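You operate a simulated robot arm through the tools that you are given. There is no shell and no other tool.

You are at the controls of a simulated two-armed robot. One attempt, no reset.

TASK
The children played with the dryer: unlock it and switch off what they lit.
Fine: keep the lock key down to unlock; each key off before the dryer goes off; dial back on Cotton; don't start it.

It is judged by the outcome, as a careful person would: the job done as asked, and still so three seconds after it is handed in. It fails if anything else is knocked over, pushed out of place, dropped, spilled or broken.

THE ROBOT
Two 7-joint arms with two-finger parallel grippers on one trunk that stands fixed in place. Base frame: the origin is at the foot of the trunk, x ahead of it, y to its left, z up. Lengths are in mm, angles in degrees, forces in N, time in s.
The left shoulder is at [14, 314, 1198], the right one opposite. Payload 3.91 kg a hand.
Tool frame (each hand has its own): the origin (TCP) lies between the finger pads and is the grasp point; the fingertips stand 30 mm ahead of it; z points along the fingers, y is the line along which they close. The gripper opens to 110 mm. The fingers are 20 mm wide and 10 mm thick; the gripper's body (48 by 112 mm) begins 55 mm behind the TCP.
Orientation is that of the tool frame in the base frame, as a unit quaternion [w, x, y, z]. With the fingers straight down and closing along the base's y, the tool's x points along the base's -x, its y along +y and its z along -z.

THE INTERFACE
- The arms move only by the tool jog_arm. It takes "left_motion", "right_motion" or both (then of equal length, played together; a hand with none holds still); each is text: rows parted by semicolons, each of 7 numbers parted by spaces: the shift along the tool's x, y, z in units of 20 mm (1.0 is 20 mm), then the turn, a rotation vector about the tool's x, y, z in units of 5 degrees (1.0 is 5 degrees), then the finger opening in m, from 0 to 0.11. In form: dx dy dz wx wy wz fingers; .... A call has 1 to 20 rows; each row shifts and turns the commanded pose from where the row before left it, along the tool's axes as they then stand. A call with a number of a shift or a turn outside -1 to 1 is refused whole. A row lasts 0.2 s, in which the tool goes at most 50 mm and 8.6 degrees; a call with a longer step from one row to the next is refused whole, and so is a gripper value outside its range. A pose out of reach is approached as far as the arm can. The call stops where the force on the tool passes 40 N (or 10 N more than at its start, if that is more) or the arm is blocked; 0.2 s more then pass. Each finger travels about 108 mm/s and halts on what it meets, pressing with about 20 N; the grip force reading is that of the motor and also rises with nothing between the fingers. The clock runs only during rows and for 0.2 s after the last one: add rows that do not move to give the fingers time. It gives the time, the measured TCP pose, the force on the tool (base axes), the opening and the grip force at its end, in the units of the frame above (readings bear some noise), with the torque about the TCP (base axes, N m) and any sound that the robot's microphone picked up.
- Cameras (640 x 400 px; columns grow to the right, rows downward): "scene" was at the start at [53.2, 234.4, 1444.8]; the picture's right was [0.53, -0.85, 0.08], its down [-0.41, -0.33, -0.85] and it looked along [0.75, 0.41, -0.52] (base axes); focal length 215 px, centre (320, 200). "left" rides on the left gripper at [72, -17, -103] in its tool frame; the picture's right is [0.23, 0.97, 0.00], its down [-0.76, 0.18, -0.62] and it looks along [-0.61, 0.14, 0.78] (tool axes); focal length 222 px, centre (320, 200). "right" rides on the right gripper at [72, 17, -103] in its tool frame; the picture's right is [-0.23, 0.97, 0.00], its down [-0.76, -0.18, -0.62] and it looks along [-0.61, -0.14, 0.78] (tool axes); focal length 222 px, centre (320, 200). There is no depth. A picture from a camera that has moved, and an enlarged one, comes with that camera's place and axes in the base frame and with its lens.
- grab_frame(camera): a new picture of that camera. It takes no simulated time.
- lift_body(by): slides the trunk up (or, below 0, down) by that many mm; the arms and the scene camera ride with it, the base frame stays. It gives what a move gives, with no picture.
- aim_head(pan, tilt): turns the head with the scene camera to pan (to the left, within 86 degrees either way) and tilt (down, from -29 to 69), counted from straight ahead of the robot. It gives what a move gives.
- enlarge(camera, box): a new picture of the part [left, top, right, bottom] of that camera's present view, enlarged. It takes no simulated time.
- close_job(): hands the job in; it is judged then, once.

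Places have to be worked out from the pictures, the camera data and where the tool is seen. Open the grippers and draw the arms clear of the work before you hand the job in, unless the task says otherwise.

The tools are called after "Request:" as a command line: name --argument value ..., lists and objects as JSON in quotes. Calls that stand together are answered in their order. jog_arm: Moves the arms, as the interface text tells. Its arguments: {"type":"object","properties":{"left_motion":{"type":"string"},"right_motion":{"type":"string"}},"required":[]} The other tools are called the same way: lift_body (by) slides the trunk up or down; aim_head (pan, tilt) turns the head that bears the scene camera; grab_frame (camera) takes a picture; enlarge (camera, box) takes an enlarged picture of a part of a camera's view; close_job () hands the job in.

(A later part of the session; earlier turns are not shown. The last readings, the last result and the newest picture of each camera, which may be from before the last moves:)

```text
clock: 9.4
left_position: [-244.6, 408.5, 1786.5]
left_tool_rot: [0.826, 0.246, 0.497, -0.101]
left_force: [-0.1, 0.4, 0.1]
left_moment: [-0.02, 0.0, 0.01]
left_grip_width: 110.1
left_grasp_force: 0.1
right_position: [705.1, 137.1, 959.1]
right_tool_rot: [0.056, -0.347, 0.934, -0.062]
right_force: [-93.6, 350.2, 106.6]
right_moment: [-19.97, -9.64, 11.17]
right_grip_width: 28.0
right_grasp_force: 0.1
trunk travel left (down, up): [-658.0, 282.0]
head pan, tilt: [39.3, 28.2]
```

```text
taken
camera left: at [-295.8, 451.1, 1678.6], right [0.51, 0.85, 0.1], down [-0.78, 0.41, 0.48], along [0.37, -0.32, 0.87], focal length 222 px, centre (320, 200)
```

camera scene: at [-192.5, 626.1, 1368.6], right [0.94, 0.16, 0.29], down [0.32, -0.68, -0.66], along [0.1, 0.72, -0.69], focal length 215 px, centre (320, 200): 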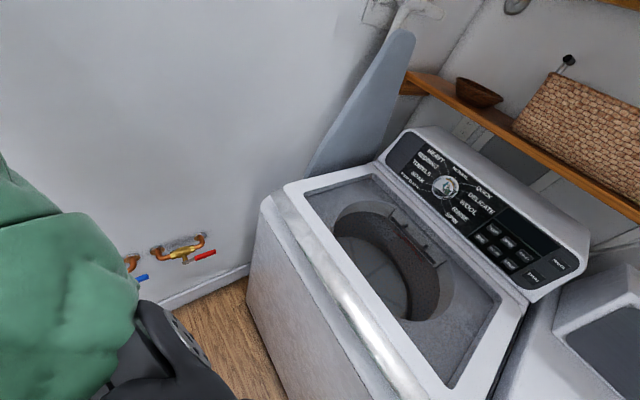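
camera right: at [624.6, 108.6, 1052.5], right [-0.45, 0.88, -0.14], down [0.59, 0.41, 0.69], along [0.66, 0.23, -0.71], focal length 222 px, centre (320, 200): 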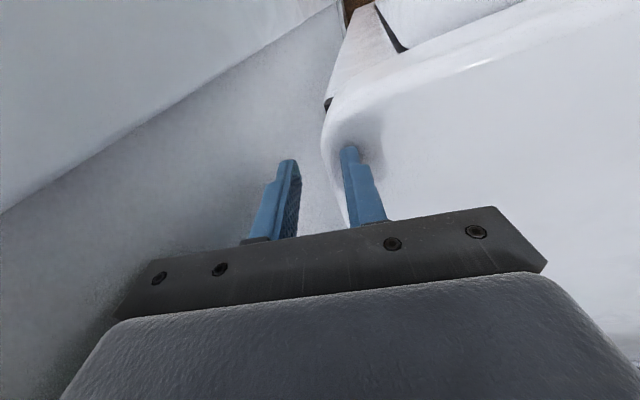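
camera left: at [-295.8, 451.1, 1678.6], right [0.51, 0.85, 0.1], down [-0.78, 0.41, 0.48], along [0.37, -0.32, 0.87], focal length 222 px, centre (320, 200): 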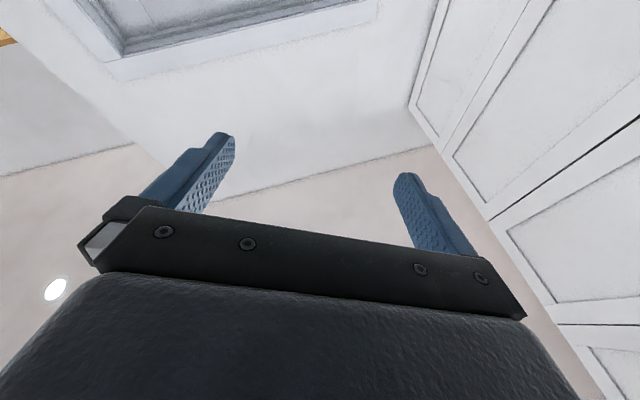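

Everything is now at rest: the body is static, the left hand is free in the air, and the right hand is wedged at the dryer's front corner with a steady ~380 N. I'll look down at my own trunk and foot with the head to understand how the body is standing.

Request:
aim_head --pan 0 --tilt 60

Request:
grab_frame --camera "scene"

Request:
aim_head --pan -50 --tilt 35

Request:
grab_frame --camera "scene"

```text
clock: 10.5
left_position: [-243.8, 408.2, 1787.2]
left_tool_rot: [0.825, 0.245, 0.498, -0.102]
left_force: [-0.2, 0.4, -0.3]
left_moment: [0.01, 0.0, 0.0]
left_grip_width: 109.9
left_grasp_force: 0.1
right_position: [706.7, 136.4, 957.9]
right_tool_rot: [0.055, -0.347, 0.934, -0.062]
right_force: [-89.9, 349.8, 104.6]
right_moment: [-19.39, -7.88, 11.43]
right_grip_width: 27.8
right_grasp_force: 0.1
trunk travel left (down, up): [-658.0, 282.0]
head pan, tilt: [0.0, 60.0]
```

```text
taken
camera scene: at [-135.6, 583.6, 1353.0], right [0.77, -0.48, 0.42], down [-0.31, -0.86, -0.42], along [0.56, 0.19, -0.81], focal length 215 px, centre (320, 200)
```

scene: 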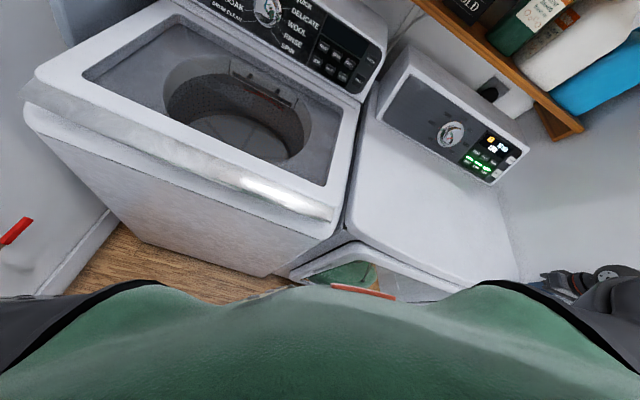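

```text
clock: 11.7
left_position: [-243.4, 408.1, 1788.5]
left_tool_rot: [0.825, 0.245, 0.499, -0.103]
left_force: [0.6, 0.3, 0.0]
left_moment: [0.0, 0.02, 0.02]
left_grip_width: 110.0
left_grasp_force: 0.0
right_position: [705.3, 135.2, 958.6]
right_tool_rot: [0.054, -0.346, 0.935, -0.062]
right_force: [-94.2, 347.4, 115.2]
right_moment: [-18.96, -7.49, 11.29]
right_grip_width: 27.1
right_grasp_force: 0.1
trunk travel left (down, up): [-658.0, 282.0]
head pan, tilt: [-50.0, 35.0]
```

```text
taken
camera scene: at [-100.1, 551.8, 1413.1], right [0.08, -0.95, 0.3], down [-0.27, -0.31, -0.91], along [0.96, -0.01, -0.28], focal length 215 px, centre (320, 200)
```

scene: 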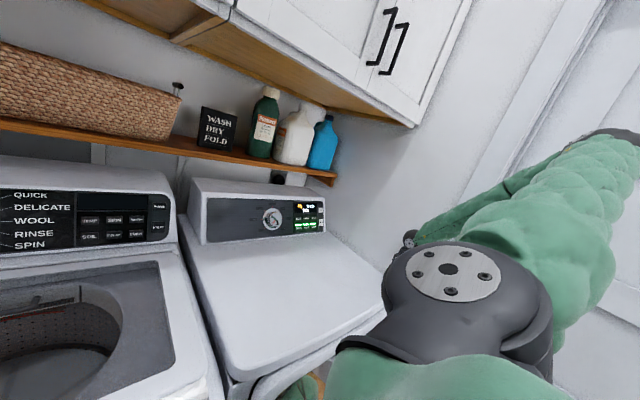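

The body is wedged and static, with the shelf items, basket and dryer all still in place. My reading is that the jerks come from old commanded poses that no longer match where the hands are, so I'll send one zero row, expecting an immediate stop that resets the commands to the present poses.

Request:
jog_arm --left_motion "0 0 0 0 0 0 0.11" --right_motion "0 0 0 0 0 0 0.028"

Request:
grab_frame --camera "scene"

Request:
grab_frame --camera "right"

```text
clock: 12.0
left_position: [-487.3, 329.3, 1884.7]
left_tool_rot: [0.906, 0.397, 0.144, 0.024]
left_force: [-0.6, 0.9, -0.9]
left_moment: [0.01, 0.0, -0.05]
left_grip_width: 109.7
left_grasp_force: 0.0
right_position: [622.9, 105.6, 989.3]
right_tool_rot: [-0.007, -0.14, 0.99, 0.029]
right_force: [-114.1, 550.5, -1.5]
right_moment: [-55.55, -11.84, 16.71]
right_grip_width: 28.1
right_grasp_force: 0.0
trunk travel left (down, up): [-658.0, 282.0]
head pan, tilt: [-50.0, 35.0]
stopped in row 1 (left hand): the arm was blocked; the commanded pose is now the measured one
```

```text
taken
camera scene: at [-98.4, 547.4, 1414.7], right [0.1, -0.95, 0.3], down [-0.27, -0.32, -0.91], along [0.96, 0.01, -0.29], focal length 215 px, centre (320, 200)
```

scene: 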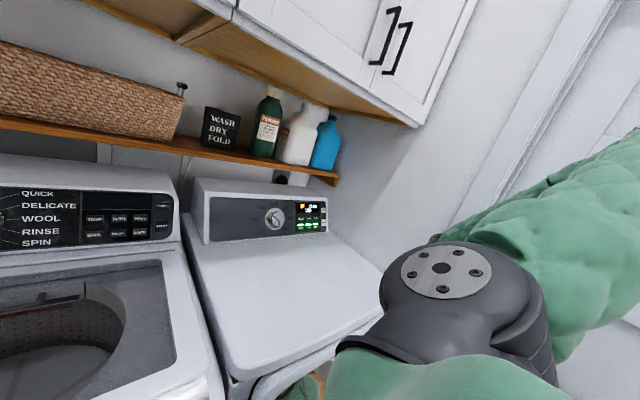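

```text
taken
camera right: at [549.0, 94.0, 1093.4], right [-0.05, 1.0, 0.06], down [0.79, 0.0, 0.61], along [0.61, 0.08, -0.79], focal length 222 px, centre (320, 200)
```

right: 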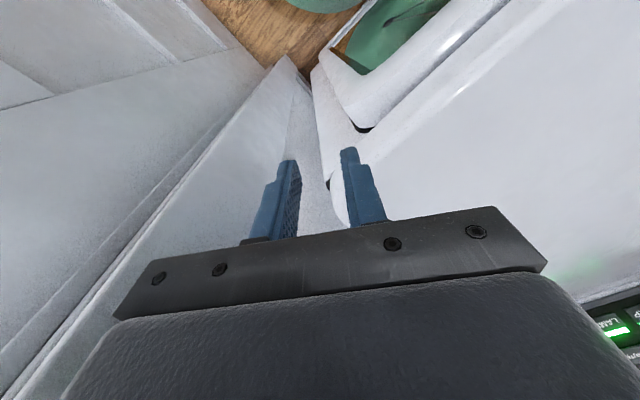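

This time the trunk stayed put and only the arms moved, yet a zero command still carried the left hand about 270 mm, so the arm controller isn't tracking poses correctly with the trunk displaced. I'll let it rest one beat and read where things come to stand.

Request:
aim_head --pan -30 --tilt 30

Request:
grab_frame --camera "scene"

Request:
grab_frame --camera "left"

Request:
grab_frame --camera "right"

```text
clock: 12.8
left_position: [-502.4, 260.3, 1785.4]
left_tool_rot: [0.774, 0.501, 0.243, -0.302]
left_force: [3.2, -1.0, -0.1]
left_moment: [0.02, -0.15, -0.2]
left_grip_width: 109.9
left_grasp_force: 0.1
right_position: [206.8, -490.6, 866.9]
right_tool_rot: [0.025, 0.13, 0.989, -0.066]
right_force: [1.6, -2.2, -1.0]
right_moment: [0.13, 0.09, -0.01]
right_grip_width: 28.2
right_grasp_force: 0.1
trunk travel left (down, up): [-658.0, 282.0]
head pan, tilt: [-30.0, 30.0]
```

```text
taken
camera scene: at [-154.2, 440.7, 1456.8], right [0.01, -0.98, 0.21], down [-0.22, -0.21, -0.95], along [0.98, -0.03, -0.21], focal length 215 px, centre (320, 200)
```

scene: 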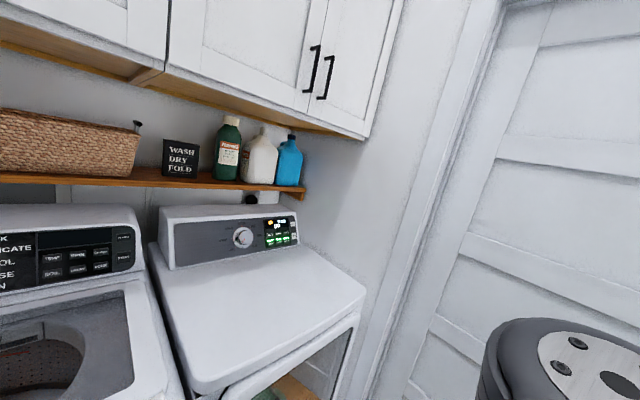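

```text
taken
camera left: at [-471.3, 334.1, 1686.4], right [0.85, 0.26, 0.46], down [-0.45, 0.8, 0.39], along [-0.27, -0.54, 0.8], focal length 222 px, centre (320, 200)
```

left: 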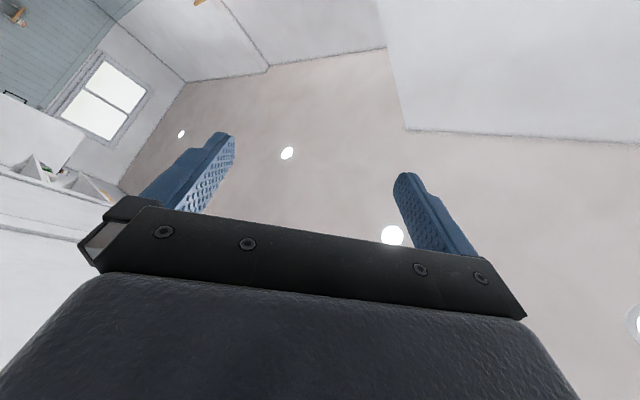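

```text
taken
camera right: at [137.4, -443.2, 960.8], right [0.47, 0.88, -0.11], down [0.67, -0.28, 0.69], along [0.57, -0.4, -0.72], focal length 222 px, centre (320, 200)
```

right: 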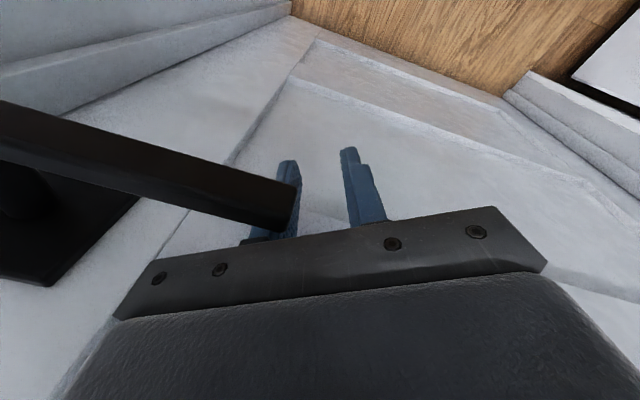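

Both hands are now free of contact and everything on the shelf and dryer is still in place. I'll wait again to see what posture the body takes with no hand touching anything.

Request:
aim_head --pan -30 --tilt 30

Request:
aim_head --pan -30 --tilt 30

Request:
grab_frame --camera "scene"

Request:
aim_head --pan -30 --tilt 30

Request:
grab_frame --camera "scene"

```text
clock: 13.4
left_position: [-316.5, 591.1, 1923.8]
left_tool_rot: [0.837, 0.379, 0.131, -0.373]
left_force: [73.2, 11.0, 9.4]
left_moment: [1.04, -3.83, -3.49]
left_grip_width: 110.0
left_grasp_force: 0.0
right_position: [148.0, -436.6, 880.8]
right_tool_rot: [-0.002, 0.231, 0.968, -0.099]
right_force: [0.8, 0.1, 4.2]
right_moment: [0.16, 0.06, -0.03]
right_grip_width: 27.9
right_grasp_force: 0.1
trunk travel left (down, up): [-658.0, 282.0]
head pan, tilt: [-30.0, 30.0]
```

```text
clock: 14.0
left_position: [-120.2, 470.7, 1894.2]
left_tool_rot: [0.665, 0.439, 0.215, -0.565]
left_force: [-11.8, 3.4, -7.7]
left_moment: [-0.28, 0.65, 0.86]
left_grip_width: 109.7
left_grasp_force: 0.0
right_position: [-25.4, -559.3, 829.8]
right_tool_rot: [-0.07, 0.281, 0.955, -0.056]
right_force: [-50.2, 30.2, -2.7]
right_moment: [-2.14, -3.5, 0.59]
right_grip_width: 28.0
right_grasp_force: 0.0
trunk travel left (down, up): [-658.0, 282.0]
head pan, tilt: [-30.0, 30.0]
```

```text
taken
camera scene: at [22.5, 419.7, 1447.0], right [-0.71, -0.66, 0.24], down [-0.38, 0.08, -0.92], along [0.59, -0.75, -0.31], focal length 215 px, centre (320, 200)
```

scene: 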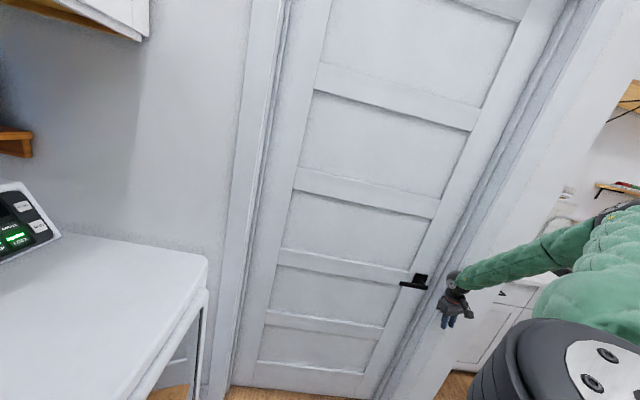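

```text
clock: 14.6
left_position: [53.6, 442.5, 1895.5]
left_tool_rot: [0.692, 0.382, 0.325, -0.518]
left_force: [5.8, 0.9, 0.1]
left_moment: [-0.03, -0.16, -0.46]
left_grip_width: 110.1
left_grasp_force: 0.1
right_position: [198.6, -447.2, 704.1]
right_tool_rot: [-0.094, 0.157, 0.983, 0.003]
right_force: [20.4, 14.1, -24.4]
right_moment: [-1.08, 1.91, 0.23]
right_grip_width: 28.2
right_grasp_force: 0.0
trunk travel left (down, up): [-658.0, 282.0]
head pan, tilt: [-30.0, 30.0]
```

```text
taken
camera scene: at [53.1, 429.4, 1437.7], right [-0.55, -0.8, 0.25], down [-0.42, 0.01, -0.91], along [0.72, -0.6, -0.34], focal length 215 px, centre (320, 200)
```

scene: 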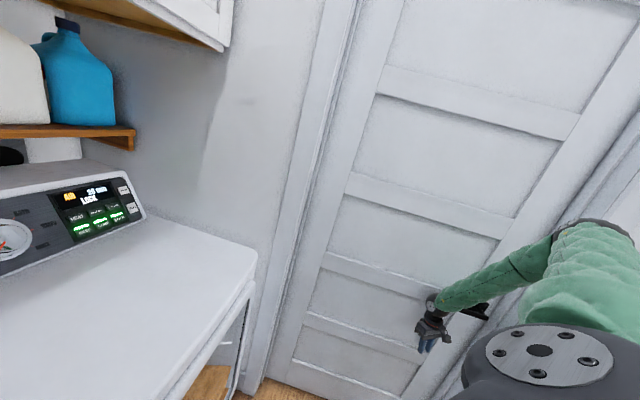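

The body is still swaying with no contact, now turned toward the door, and the environment still looks untouched. I'll keep waiting without arm commands until it rests.

Request:
aim_head --pan -30 --tilt 30

Request:
aim_head --pan -30 --tilt 30

Request:
aim_head --pan -30 --tilt 30

Request:
grab_frame --camera "scene"

Request:
grab_frame --camera "right"

```text
clock: 15.2
left_position: [-133.9, 469.4, 1900.1]
left_tool_rot: [0.693, 0.436, 0.229, -0.526]
left_force: [-7.9, 3.1, -7.1]
left_moment: [-0.18, 1.23, 0.12]
left_grip_width: 110.1
left_grasp_force: 0.1
right_position: [194.6, -512.4, 863.7]
right_tool_rot: [0.024, 0.183, 0.982, -0.035]
right_force: [624.7, 331.6, 49.0]
right_moment: [-12.4, 23.6, 3.99]
right_grip_width: 25.4
right_grasp_force: 0.0
trunk travel left (down, up): [-658.0, 282.0]
head pan, tilt: [-30.0, 30.0]
```

```text
clock: 15.8
left_position: [-166.2, 579.0, 1893.5]
left_tool_rot: [0.832, 0.411, 0.224, -0.296]
left_force: [-2.0, 3.0, 1.7]
left_moment: [0.3, 0.09, 0.16]
left_grip_width: 110.1
left_grasp_force: 0.1
right_position: [296.6, -402.8, 899.0]
right_tool_rot: [0.035, 0.121, 0.991, -0.055]
right_force: [-16.9, -8.5, -3.6]
right_moment: [0.32, -0.76, 0.54]
right_grip_width: 28.2
right_grasp_force: 0.1
trunk travel left (down, up): [-658.0, 282.0]
head pan, tilt: [-30.0, 30.0]
```

```text
clock: 16.4
left_position: [-342.3, 497.1, 1871.5]
left_tool_rot: [0.807, 0.464, 0.144, -0.336]
left_force: [-1.7, -2.8, -3.6]
left_moment: [-0.39, 0.03, 0.22]
left_grip_width: 110.2
left_grasp_force: 0.1
right_position: [269.5, -469.6, 878.3]
right_tool_rot: [0.209, 0.033, 0.973, -0.094]
right_force: [-177.1, 44.6, -128.8]
right_moment: [3.74, 7.93, -1.99]
right_grip_width: 0.0
right_grasp_force: 0.0
trunk travel left (down, up): [-658.0, 282.0]
head pan, tilt: [-30.0, 30.0]
```

```text
taken
camera scene: at [12.0, 488.0, 1439.3], right [-0.41, -0.87, 0.28], down [-0.37, -0.12, -0.92], along [0.83, -0.48, -0.28], focal length 215 px, centre (320, 200)
```

scene: 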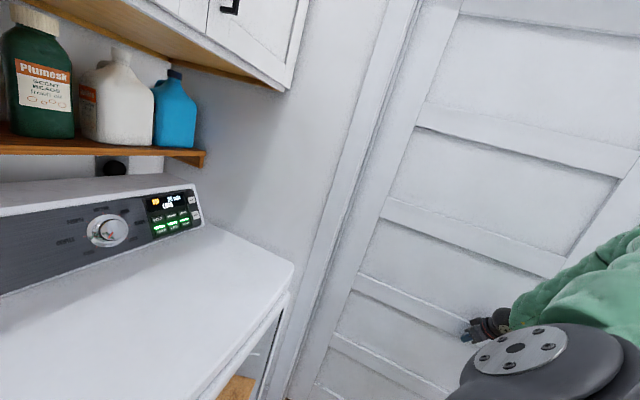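

```text
taken
camera right: at [162.3, -431.5, 936.7], right [0.31, 0.95, -0.07], down [0.42, -0.07, 0.9], along [0.85, -0.31, -0.42], focal length 222 px, centre (320, 200)
```

right: 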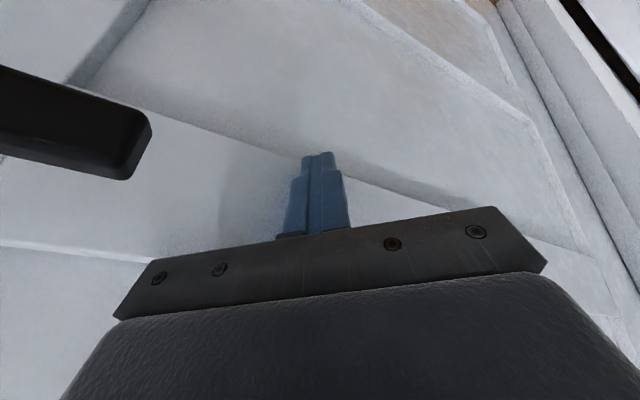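

The body keeps swaying like a loosely held column, which would explain why every arm command trips as blocked. Lowering the trunk would lower the weight and might steady it, and both hands are clear of the appliances now, so I'll try that.

Request:
lift_body --by -300

Request:
lift_body --by -300

Request:
grab_frame --camera "scene"

```text
clock: 16.8
left_position: [-149.7, 714.0, 1970.7]
left_tool_rot: [0.842, 0.332, 0.064, -0.421]
left_force: [26.8, 0.1, 11.2]
left_moment: [0.54, -1.74, -1.38]
left_grip_width: 110.4
left_grasp_force: 0.0
right_position: [68.4, -477.5, 867.9]
right_tool_rot: [-0.089, 0.118, 0.979, -0.14]
right_force: [33.8, 23.3, -36.0]
right_moment: [-2.49, 2.97, -0.39]
right_grip_width: 28.1
right_grasp_force: 0.1
trunk travel left (down, up): [-655.0, 285.0]
head pan, tilt: [-30.0, 30.0]
stopped: the arm was blocked; the commanded pose is now the measured one
```

```text
clock: 17.1
left_position: [-32.2, 733.1, 2030.6]
left_tool_rot: [0.917, 0.195, 0.151, -0.313]
left_force: [-19.6, -1.9, 3.8]
left_moment: [0.0, 1.38, 0.7]
left_grip_width: 110.0
left_grasp_force: 0.1
right_position: [117.8, -453.2, 676.2]
right_tool_rot: [-0.197, 0.042, 0.971, -0.127]
right_force: [-8.4, 20.8, -25.2]
right_moment: [-1.86, 0.01, 0.77]
right_grip_width: 28.0
right_grasp_force: 0.0
trunk travel left (down, up): [-651.0, 289.0]
head pan, tilt: [-30.0, 30.0]
stopped: the arm was blocked; the commanded pose is now the measured one
```

```text
taken
camera scene: at [-152.1, 518.3, 1435.4], right [-0.46, -0.85, 0.25], down [-0.3, -0.11, -0.95], along [0.84, -0.51, -0.21], focal length 215 px, centre (320, 200)
```

scene: 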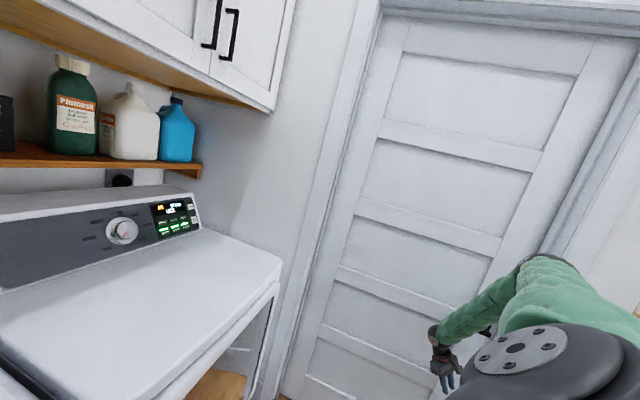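

Each lowering call gets only about 4 mm before it trips, but it moved the right way and the hands stayed clear. I'll try a short series of them, checking whether the sway shrinks.

Request:
lift_body --by -300

Request:
lift_body --by -300

Request:
lift_body --by -300

Request:
grab_frame --camera "scene"

```text
clock: 17.4
left_position: [12.5, 882.2, 1994.3]
left_tool_rot: [0.98, 0.083, 0.159, 0.082]
left_force: [-108.5, -0.3, 1.9]
left_moment: [0.18, 7.44, 2.74]
left_grip_width: 110.2
left_grasp_force: 0.1
right_position: [263.9, -50.5, 464.7]
right_tool_rot: [-0.388, -0.077, 0.918, 0.011]
right_force: [3.4, 35.9, 34.7]
right_moment: [-2.44, -1.06, 2.73]
right_grip_width: 28.1
right_grasp_force: 0.0
trunk travel left (down, up): [-657.0, 283.0]
head pan, tilt: [-30.0, 30.0]
stopped: the arm was blocked; the commanded pose is now the measured one
```

```text
clock: 17.7
left_position: [186.7, 736.0, 2030.4]
left_tool_rot: [0.974, 0.163, 0.108, -0.114]
left_force: [18.7, -61.0, -31.8]
left_moment: [-4.83, -1.62, -0.26]
left_grip_width: 110.2
left_grasp_force: 0.0
right_position: [35.9, 119.0, 353.1]
right_tool_rot: [-0.668, 0.065, 0.703, 0.234]
right_force: [334.5, -127.7, 404.1]
right_moment: [-2.81, -33.23, -10.37]
right_grip_width: 30.8
right_grasp_force: 7.0
trunk travel left (down, up): [-639.0, 301.0]
head pan, tilt: [-30.0, 30.0]
stopped: the arm was blocked; the commanded pose is now the measured one
```

```text
clock: 18.1
left_position: [17.7, 553.9, 2115.9]
left_tool_rot: [0.977, 0.092, -0.101, -0.162]
left_force: [-34.1, -32.9, 35.6]
left_moment: [-1.37, 1.73, 0.94]
left_grip_width: 109.8
left_grasp_force: 0.0
right_position: [-193.6, -129.5, 460.2]
right_tool_rot: [0.768, -0.25, -0.565, -0.167]
right_force: [-106.0, -35.3, 20.7]
right_moment: [-1.4, 1.13, -6.27]
right_grip_width: 28.1
right_grasp_force: 0.0
trunk travel left (down, up): [-647.0, 293.0]
head pan, tilt: [-30.0, 30.0]
stopped: the arm was blocked; the commanded pose is now the measured one
```

```text
taken
camera scene: at [184.6, 429.5, 1448.6], right [-0.07, -0.99, 0.15], down [-0.44, -0.1, -0.89], along [0.9, -0.13, -0.42], focal length 215 px, centre (320, 200)
```

scene: 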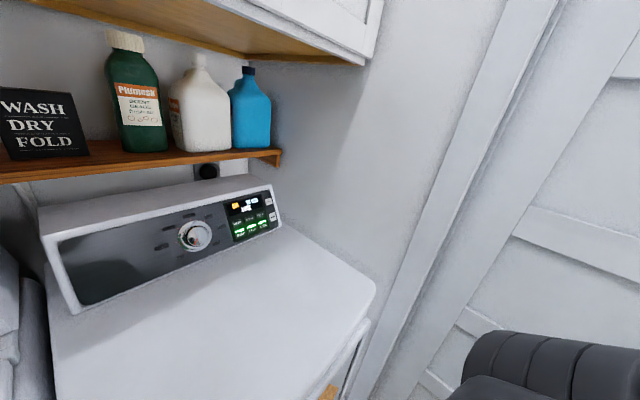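

Lowering makes no progress, and the right arm has struck the robot's own body. I'll send nothing more that drives the arms, and wait for the body to come to rest.

Request:
aim_head --pan 0 --tilt 30

Request:
aim_head --pan 0 --tilt 30

Request:
aim_head --pan 0 --tilt 30

Request:
grab_frame --camera "scene"

```text
clock: 19.0
left_position: [205.2, -30.8, 2110.5]
left_tool_rot: [0.931, 0.188, -0.003, -0.313]
left_force: [-10.0, -0.2, -2.4]
left_moment: [0.0, 0.75, 0.27]
left_grip_width: 110.2
left_grasp_force: 0.0
right_position: [-13.1, -288.8, 271.6]
right_tool_rot: [-0.608, 0.143, 0.667, 0.407]
right_force: [159.9, -359.5, 247.5]
right_moment: [-7.09, -16.78, -30.26]
right_grip_width: 27.9
right_grasp_force: 0.1
trunk travel left (down, up): [-647.0, 293.0]
head pan, tilt: [0.0, 30.0]
```

```text
clock: 19.6
left_position: [177.4, 78.2, 2103.2]
left_tool_rot: [0.936, 0.197, -0.013, -0.291]
left_force: [25.5, 7.1, -5.2]
left_moment: [0.42, -1.71, -0.59]
left_grip_width: 109.9
left_grasp_force: 0.1
right_position: [-114.9, -206.6, 292.2]
right_tool_rot: [0.658, -0.153, -0.643, -0.361]
right_force: [-9.3, -30.4, -24.0]
right_moment: [0.72, 1.37, -2.09]
right_grip_width: 29.9
right_grasp_force: 2.5
trunk travel left (down, up): [-647.0, 293.0]
head pan, tilt: [0.0, 30.0]
```

```text
clock: 20.2
left_position: [185.9, 15.8, 2117.3]
left_tool_rot: [0.919, 0.187, -0.029, -0.345]
left_force: [-50.2, -16.9, 13.4]
left_moment: [-0.68, 3.56, 1.08]
left_grip_width: 110.1
left_grasp_force: 0.1
right_position: [-81.0, -249.6, 282.3]
right_tool_rot: [-0.622, 0.171, 0.663, 0.378]
right_force: [-15.9, -53.4, -3.9]
right_moment: [-0.22, 0.28, -3.58]
right_grip_width: 29.9
right_grasp_force: 2.7
trunk travel left (down, up): [-647.0, 293.0]
head pan, tilt: [0.0, 30.0]
```

```text
taken
camera scene: at [126.5, -19.2, 1438.6], right [0.01, -1.0, -0.01], down [-0.49, 0.01, -0.87], along [0.87, 0.01, -0.49], focal length 215 px, centre (320, 200)
```

scene: 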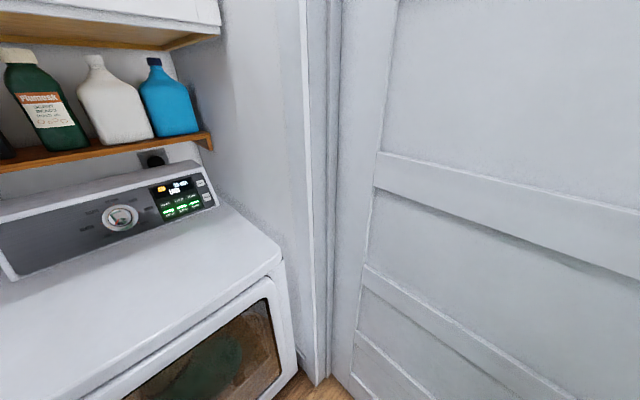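

Remarkable: the head axes now match pan 0 / tilt 30 exactly, so the trunk is upright and square again. I'll wait a couple more beats to see whether it stays that way.

Request:
aim_head --pan 0 --tilt 30

Request:
grab_frame --camera "scene"

Request:
aim_head --pan 0 --tilt 30

Request:
grab_frame --camera "scene"

```text
clock: 20.8
left_position: [238.9, 39.8, 2108.4]
left_tool_rot: [0.909, 0.194, 0.005, -0.37]
left_force: [-20.2, -17.2, 3.5]
left_moment: [-0.48, 1.44, 0.69]
left_grip_width: 110.3
left_grasp_force: 0.0
right_position: [-81.7, -202.5, 297.4]
right_tool_rot: [0.639, -0.146, -0.638, -0.404]
right_force: [3.5, -48.5, -0.6]
right_moment: [-0.46, 0.03, -1.87]
right_grip_width: 26.3
right_grasp_force: 2.3
trunk travel left (down, up): [-647.0, 293.0]
head pan, tilt: [0.0, 30.0]
```

```text
taken
camera scene: at [135.5, 1.0, 1438.2], right [0.01, -1.0, 0.0], down [-0.5, 0.0, -0.87], along [0.87, 0.01, -0.5], focal length 215 px, centre (320, 200)
```

scene: 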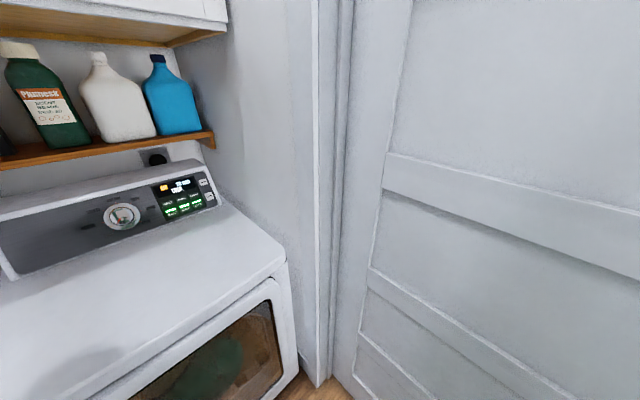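

```text
clock: 21.4
left_position: [191.1, 28.5, 2114.4]
left_tool_rot: [0.935, 0.206, -0.036, -0.285]
left_force: [-35.4, -11.3, 18.8]
left_moment: [-0.4, 2.23, 1.11]
left_grip_width: 109.9
left_grasp_force: 0.0
right_position: [-91.8, -187.1, 291.4]
right_tool_rot: [0.628, -0.176, -0.628, -0.425]
right_force: [-1.1, 45.4, -25.8]
right_moment: [1.79, 1.17, 1.65]
right_grip_width: 28.2
right_grasp_force: 0.4
trunk travel left (down, up): [-647.0, 293.0]
head pan, tilt: [0.0, 30.0]
```

```text
taken
camera scene: at [136.5, -0.9, 1437.4], right [0.01, -1.0, 0.0], down [-0.5, -0.01, -0.87], along [0.87, 0.01, -0.5], focal length 215 px, centre (320, 200)
```

scene: 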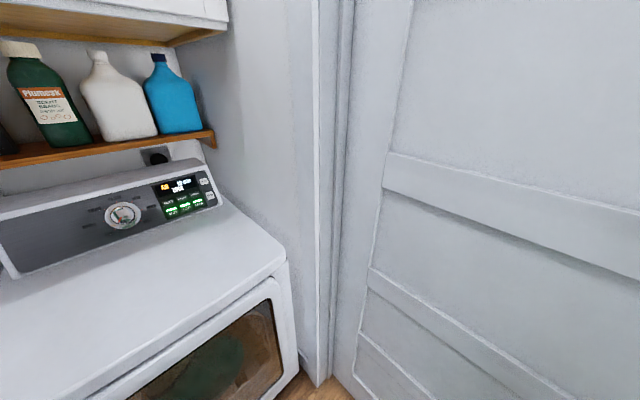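

The trunk is now upright and square (head camera at [136, 0, 1437]) and has stayed so for over a second. The arms are in odd postures, left overhead and right low by the foot, and are still jittering, so I'll check what they touch and let them calm down.

Request:
aim_head --pan 0 --tilt 30

Request:
aim_head --pan 0 --tilt 30

Request:
aim_head --pan 0 --tilt 30

Request:
grab_frame --camera "left"

Request:
grab_frame --camera "right"

Request:
grab_frame --camera "scene"

```text
clock: 22.0
left_position: [344.1, 71.8, 2091.2]
left_tool_rot: [0.924, 0.111, 0.037, -0.363]
left_force: [23.2, 20.5, 2.4]
left_moment: [1.49, -1.71, -0.66]
left_grip_width: 110.2
left_grasp_force: 0.1
right_position: [-62.8, -269.5, 289.3]
right_tool_rot: [-0.629, 0.171, 0.657, 0.379]
right_force: [27.6, -71.3, 5.0]
right_moment: [-0.74, -0.48, -1.99]
right_grip_width: 28.3
right_grasp_force: 0.1
trunk travel left (down, up): [-647.0, 293.0]
head pan, tilt: [0.0, 30.0]
```

```text
clock: 22.6
left_position: [238.5, 27.4, 2111.2]
left_tool_rot: [0.931, 0.204, -0.004, -0.301]
left_force: [-30.7, -40.0, 4.3]
left_moment: [-1.92, 1.98, 1.25]
left_grip_width: 109.9
left_grasp_force: 0.1
right_position: [-90.8, -192.7, 292.9]
right_tool_rot: [0.632, -0.177, -0.623, -0.426]
right_force: [4.7, -1.5, -4.7]
right_moment: [0.2, 0.18, 0.11]
right_grip_width: 28.0
right_grasp_force: 0.1
trunk travel left (down, up): [-647.0, 293.0]
head pan, tilt: [0.0, 30.0]
```

```text
clock: 23.2
left_position: [190.2, 37.3, 2113.9]
left_tool_rot: [0.925, 0.18, -0.031, -0.334]
left_force: [4.3, -23.1, -8.0]
left_moment: [-1.74, -0.46, 0.06]
left_grip_width: 110.1
left_grasp_force: 0.0
right_position: [-79.9, -215.9, 289.3]
right_tool_rot: [-0.626, 0.17, 0.644, 0.406]
right_force: [10.1, -15.8, -0.9]
right_moment: [-0.13, -0.1, -0.39]
right_grip_width: 27.5
right_grasp_force: 0.1
trunk travel left (down, up): [-647.0, 293.0]
head pan, tilt: [0.0, 30.0]
```

```text
taken
camera left: at [255.0, 10.4, 2006.1], right [0.77, 0.55, 0.33], down [-0.37, 0.8, -0.47], along [-0.52, 0.24, 0.82], focal length 222 px, centre (320, 200)
```

left: 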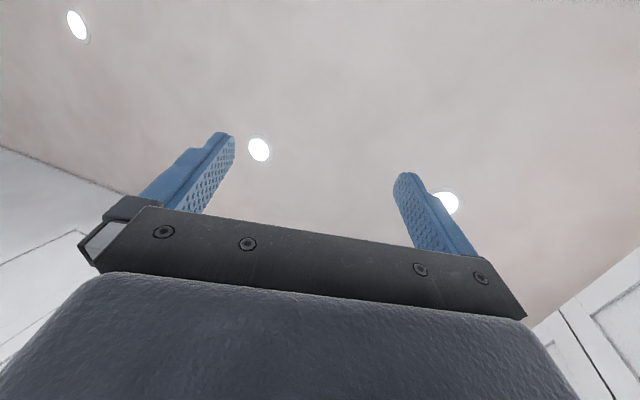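

```text
taken
camera right: at [-11.9, -303.6, 350.4], right [0.74, 0.66, 0.09], down [0.41, -0.35, -0.84], along [-0.53, 0.66, -0.53], focal length 222 px, centre (320, 200)
```

right: 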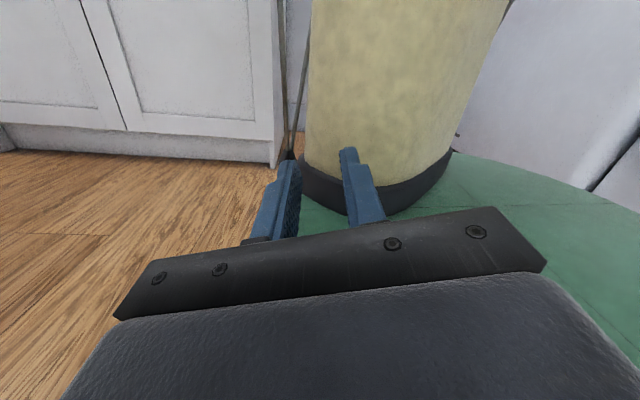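

```text
taken
camera scene: at [120.5, -1.8, 1439.5], right [0.02, -1.0, -0.01], down [-0.49, 0.0, -0.87], along [0.87, 0.02, -0.49], focal length 215 px, centre (320, 200)
```

scene: 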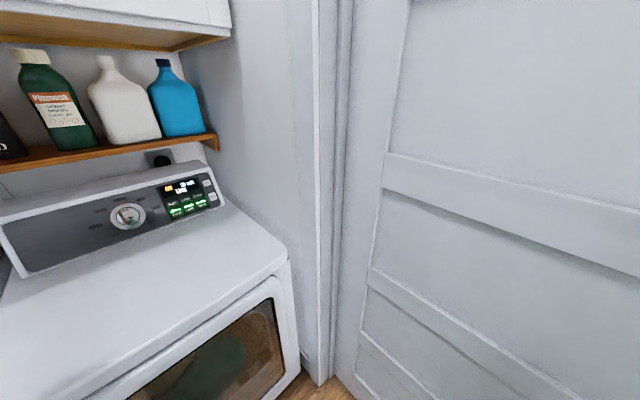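

The trunk stands upright on its round foot, and neither hand appears to be touching anything in the room. I'll try one zero row for both hands again, now that the body is square, to resynchronise the commanded poses.

Request:
jog_arm --left_motion "0 0 0 0 0 0 0.11" --right_motion "0 0 0 0 0 0 0.028"

Request:
grab_frame --camera "scene"

```text
clock: 23.5
left_position: [264.5, 35.6, 2105.1]
left_tool_rot: [0.925, 0.178, 0.0, -0.336]
left_force: [-1.5, -1.2, -0.1]
left_moment: [0.0, 0.04, 0.03]
left_grip_width: 109.7
left_grasp_force: 0.0
right_position: [-102.6, -178.5, 300.1]
right_tool_rot: [0.644, -0.172, -0.613, -0.425]
right_force: [1.3, 0.5, 0.4]
right_moment: [0.01, -0.03, 0.1]
right_grip_width: 28.0
right_grasp_force: 0.0
trunk travel left (down, up): [-647.0, 293.0]
head pan, tilt: [0.0, 30.0]
stopped in row 1 (left hand): the force on the tool passed its limit at 59 N (the readings are from after the stop); the commanded pose is now the measured one
```

```text
taken
camera scene: at [151.5, 1.4, 1436.0], right [0.0, -1.0, 0.0], down [-0.51, 0.0, -0.86], along [0.86, 0.0, -0.51], focal length 215 px, centre (320, 200)
```

scene: 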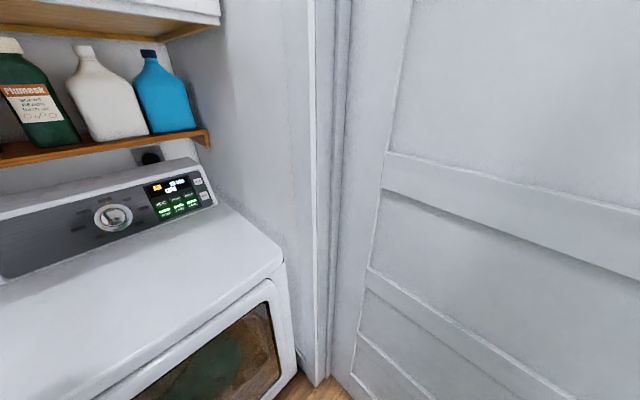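

That worked: forces dropped to about 1 N, the commands are resynchronised and the trunk is upright. I'll hold two more zero rows to confirm it stays calm.

Request:
jog_arm --left_motion "0 0 0 0 0 0 0.11; 0 0 0 0 0 0 0.11; 0 0 0 0 0 0 0.11" --right_motion "0 0 0 0 0 0 0.028; 0 0 0 0 0 0 0.028; 0 0 0 0 0 0 0.028"

Request:
grab_frame --camera "scene"

```text
clock: 24.3
left_position: [251.9, 34.9, 2105.3]
left_tool_rot: [0.926, 0.178, -0.001, -0.333]
left_force: [0.8, 0.6, 0.2]
left_moment: [-0.03, -0.03, -0.04]
left_grip_width: 110.4
left_grasp_force: 0.0
right_position: [-107.5, -179.4, 299.6]
right_tool_rot: [0.644, -0.169, -0.614, -0.423]
right_force: [-1.2, -0.3, -0.4]
right_moment: [-0.01, -0.01, -0.02]
right_grip_width: 27.9
right_grasp_force: 0.0
trunk travel left (down, up): [-647.0, 293.0]
head pan, tilt: [0.0, 30.0]
```

```text
taken
camera scene: at [140.7, 0.1, 1436.9], right [0.0, -1.0, 0.0], down [-0.5, 0.0, -0.87], along [0.87, 0.0, -0.5], focal length 215 px, centre (320, 200)
```

scene: 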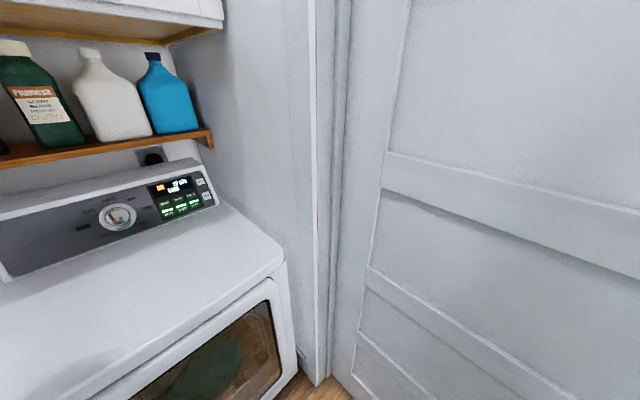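

The arms respond normally now and the trunk holds its place. I'll start bringing the left arm down from overhead in small steps, tipping the fingers from up toward forward, and check the trunk after a few rows.

Request:
jog_arm --left_motion "0.1 0.1 -0.4 -0.2 0.03 0 0.11; 0.22 0.2 -0.8 -0.4 0.05 0 0.11; 0.22 0.2 -0.8 -0.4 0.05 0 0.11; 0.1 0.1 -0.4 -0.2 0.03 0 0.11"

Request:
grab_frame --camera "scene"

```text
clock: 25.3
left_position: [271.2, 49.3, 2060.6]
left_tool_rot: [0.934, 0.132, 0.021, -0.33]
left_force: [-0.5, -0.7, 0.6]
left_moment: [0.0, -0.01, 0.02]
left_grip_width: 110.0
left_grasp_force: 0.0
right_position: [-106.5, -178.9, 299.6]
right_tool_rot: [0.644, -0.169, -0.614, -0.424]
right_force: [-0.2, 0.5, 0.7]
right_moment: [0.0, 0.02, -0.02]
right_grip_width: 28.0
right_grasp_force: 0.0
trunk travel left (down, up): [-647.0, 293.0]
head pan, tilt: [0.0, 30.0]
```

```text
taken
camera scene: at [140.9, 0.3, 1437.0], right [0.0, -1.0, 0.0], down [-0.5, 0.0, -0.87], along [0.87, 0.0, -0.5], focal length 215 px, centre (320, 200)
```

scene: 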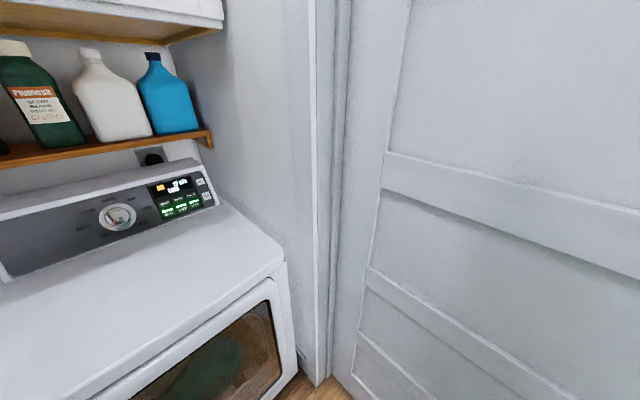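

The trunk holds still and the arm tracks as commanded. With the head now in a known pose, I'll enlarge the panel to confirm its state and measure it.

Request:
aim_head --pan 33 --tilt 25

Request:
grab_frame --camera "scene"

Request:
enlarge --camera "scene" --box '[220, 150, 420, 275]'

```text
clock: 26.3
left_position: [272.5, 50.8, 2062.7]
left_tool_rot: [0.934, 0.132, 0.022, -0.331]
left_force: [-0.8, -0.7, -0.4]
left_moment: [0.0, 0.0, 0.01]
left_grip_width: 110.0
left_grasp_force: 0.0
right_position: [-107.8, -178.9, 299.6]
right_tool_rot: [0.644, -0.169, -0.615, -0.424]
right_force: [0.9, 0.4, -0.6]
right_moment: [0.0, 0.01, -0.04]
right_grip_width: 28.1
right_grasp_force: 0.2
trunk travel left (down, up): [-647.0, 293.0]
head pan, tilt: [33.0, 25.0]
```

```text
taken
camera scene: at [128.0, 50.5, 1444.9], right [0.54, -0.84, 0.0], down [-0.35, -0.23, -0.91], along [0.76, 0.49, -0.42], focal length 215 px, centre (320, 200)
```

scene: 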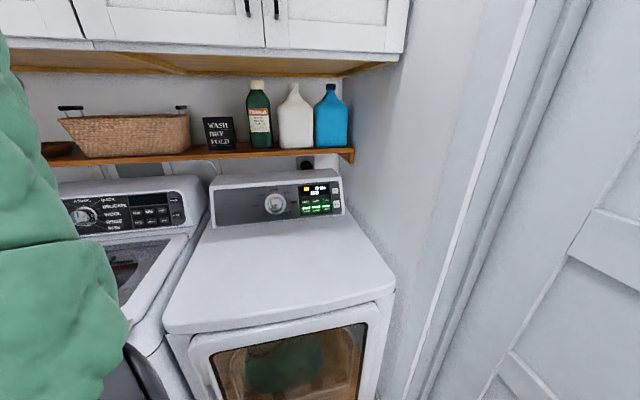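

```text
3.20 times, centred on (320, 212) of scene
camera zoom: at [128.0, 50.5, 1444.9], right [0.54, -0.84, 0.0], down [-0.35, -0.23, -0.91], along [0.76, 0.49, -0.42], focal length 689 px, centre (320, 160)
```

zoom: 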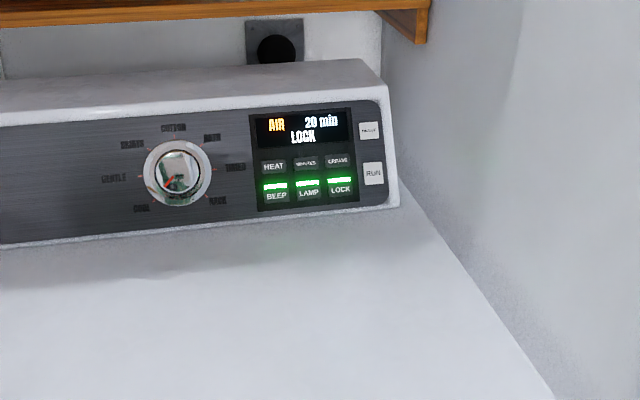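

All is still as at the start: AIR, 20 min, LOCK, with BEEP, LAMP and LOCK lit and the dial pointer toward COOL. I'll take higher zooms of the keys and dial from this known camera pose.

Request:
enlarge --camera "scene" --box '[290, 175, 354, 220]'

Request:
enlarge --camera "scene" --box '[240, 180, 304, 220]'

```text
8.89 times, centred on (322, 198) of scene
camera zoom: at [128.0, 50.5, 1444.9], right [0.54, -0.84, 0.0], down [-0.35, -0.23, -0.91], along [0.76, 0.49, -0.42], focal length 1913 px, centre (302, 222)
```

zoom: 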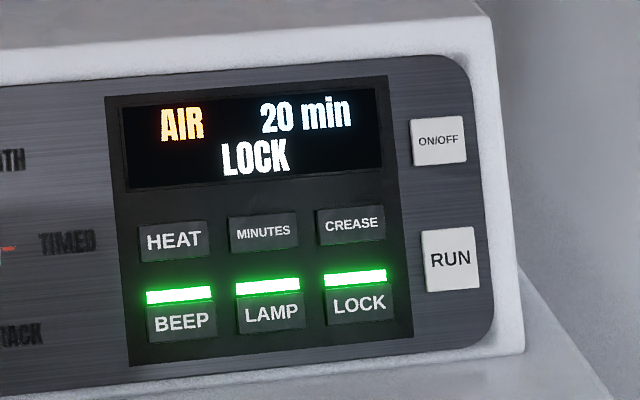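

```text
10.00 times, centred on (272, 200) of scene
camera zoom: at [128.0, 50.5, 1444.9], right [0.54, -0.84, 0.0], down [-0.35, -0.23, -0.91], along [0.76, 0.49, -0.42], focal length 2153 px, centre (800, 200)
```

zoom: 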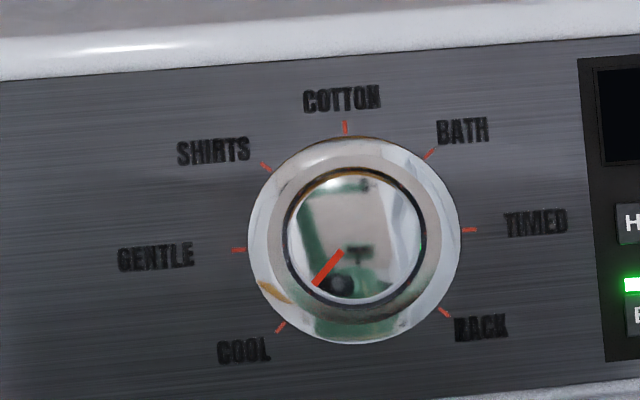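

The pointer clearly aims at COOL, so Cotton is 135° clockwise from it, by way of Gentle and Shirts. I'll keep bringing the left arm down and forward along an arc in front of the cabinets, tipping the fingers toward the panel.

Request:
jog_arm --left_motion "0.18 0.42 -0.85 -0.46 0.06 0 0.11; 0.18 0.42 -0.85 -0.46 0.06 0 0.11; 0.18 0.42 -0.85 -0.46 0.06 0 0.11; 0.18 0.42 -0.85 -0.46 0.06 0 0.11; 0.18 0.42 -0.85 -0.46 0.06 0 0.11; 0.18 0.42 -0.85 -0.46 0.06 0 0.11; 0.18 0.61 -0.72 -0.46 0.06 0 0.11; 0.18 0.61 -0.72 -0.46 0.06 0 0.11; 0.18 0.61 -0.72 -0.46 0.06 0 0.11; 0.18 0.61 -0.72 -0.46 0.06 0 0.11; 0.18 0.61 -0.72 -0.46 0.06 0 0.11; 0.18 0.61 -0.72 -0.46 0.06 0 0.11"

Request:
grab_frame --camera "scene"

```text
clock: 28.9
left_position: [364.3, 142.1, 1869.2]
left_tool_rot: [0.937, -0.085, 0.13, -0.313]
left_force: [0.2, 0.5, 0.6]
left_moment: [0.0, -0.02, 0.0]
left_grip_width: 110.0
left_grasp_force: 0.0
right_position: [-108.3, -177.3, 299.2]
right_tool_rot: [0.644, -0.169, -0.614, -0.424]
right_force: [-0.1, -0.5, -0.5]
right_moment: [0.0, 0.0, -0.03]
right_grip_width: 28.0
right_grasp_force: 0.2
trunk travel left (down, up): [-647.0, 293.0]
head pan, tilt: [33.0, 25.0]
```

```text
taken
camera scene: at [129.3, 51.1, 1444.8], right [0.54, -0.84, 0.0], down [-0.36, -0.23, -0.91], along [0.76, 0.49, -0.42], focal length 215 px, centre (320, 200)
```

scene: 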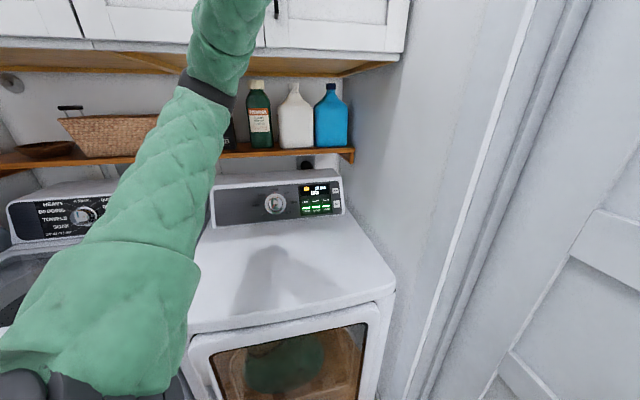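

The arm tracks smoothly and the trunk stays put. I'll go on down the arc with another ten rows.

Request:
jog_arm --left_motion "0.19 0.73 -0.69 -0.46 0.06 0 0.11; 0.19 0.73 -0.69 -0.46 0.06 0 0.11; 0.19 0.73 -0.69 -0.46 0.06 0 0.11; 0.19 0.73 -0.69 -0.46 0.06 0 0.11; 0.19 0.73 -0.69 -0.46 0.06 0 0.11; 0.19 0.85 -0.53 -0.46 0.06 0 0.11; 0.19 0.85 -0.53 -0.46 0.06 0 0.11; 0.19 0.85 -0.53 -0.46 0.06 0 0.11; 0.19 0.85 -0.53 -0.46 0.06 0 0.11; 0.19 0.85 -0.53 -0.46 0.06 0 0.11"

Request:
grab_frame --camera "scene"

```text
clock: 31.1
left_position: [403.5, 203.3, 1682.7]
left_tool_rot: [0.9, -0.263, 0.207, -0.28]
left_force: [0.2, -0.4, 0.5]
left_moment: [0.01, -0.01, -0.01]
left_grip_width: 109.8
left_grasp_force: 0.0
left hand out of reach, approached as far as the arm can: row 9, 10
right_position: [-107.6, -178.5, 299.4]
right_tool_rot: [0.644, -0.169, -0.614, -0.425]
right_force: [0.7, 0.2, -1.4]
right_moment: [0.01, 0.0, 0.0]
right_grip_width: 28.3
right_grasp_force: 0.1
trunk travel left (down, up): [-647.0, 293.0]
head pan, tilt: [33.0, 25.0]
```

```text
taken
camera scene: at [128.8, 50.8, 1444.8], right [0.54, -0.84, 0.0], down [-0.35, -0.23, -0.91], along [0.76, 0.49, -0.42], focal length 215 px, centre (320, 200)
```

scene: 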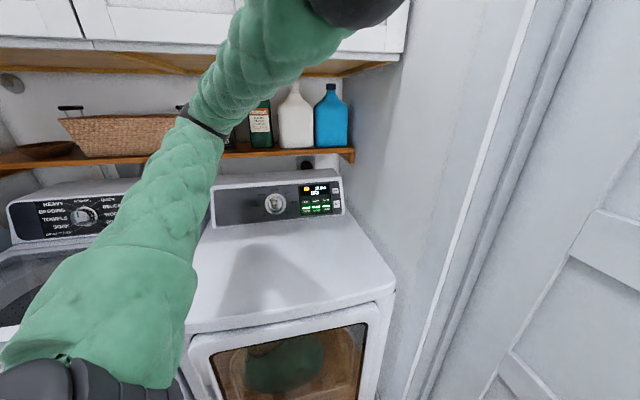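

Rows 9 and 10 ran into a joint limit, most likely the wrist, because the hand's roll is unnatural for this arm. I'll step back two rows and roll the hand about its own axis toward the natural roll, with the camera side turning downward.

Request:
jog_arm --left_motion "-0.19 -0.85 0.53 0.46 -0.06 0 0.11; -0.19 -0.85 0.53 0.46 -0.06 0 0.11; 0 0 0 0 0 0.6 0.11; 0 0 0 0 0 0.8 0.11; 0 0 0 0 0 0.8 0.11; 0 0 0 0 0 0.8 0.11; 0 0 0 0 0 0.8 0.11; 0 0 0 0 0 0.8 0.11; 0 0 0 0 0 0.4 0.11"

Request:
grab_frame --camera "scene"

```text
clock: 33.1
left_position: [392.3, 189.7, 1723.1]
left_tool_rot: [0.95, -0.18, 0.24, -0.084]
left_force: [0.3, 0.1, -0.1]
left_moment: [0.02, 0.03, 0.01]
left_grip_width: 110.2
left_grasp_force: 0.1
right_position: [-107.9, -177.8, 301.0]
right_tool_rot: [0.643, -0.17, -0.614, -0.424]
right_force: [-0.4, 0.3, 0.1]
right_moment: [0.0, 0.04, -0.03]
right_grip_width: 28.2
right_grasp_force: 0.1
trunk travel left (down, up): [-647.0, 293.0]
head pan, tilt: [33.0, 25.0]
```

```text
taken
camera scene: at [128.1, 50.6, 1444.9], right [0.55, -0.84, 0.0], down [-0.35, -0.23, -0.91], along [0.76, 0.49, -0.42], focal length 215 px, centre (320, 200)
```

scene: 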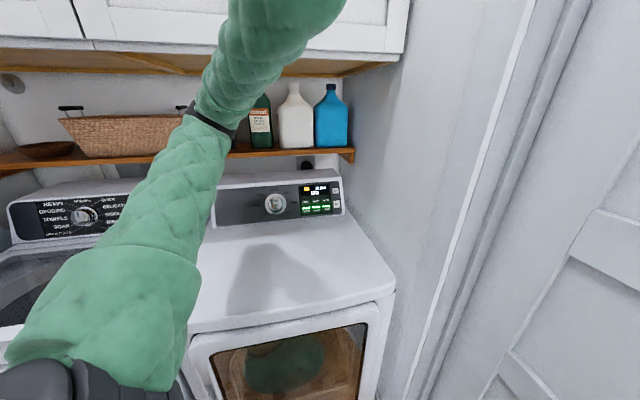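

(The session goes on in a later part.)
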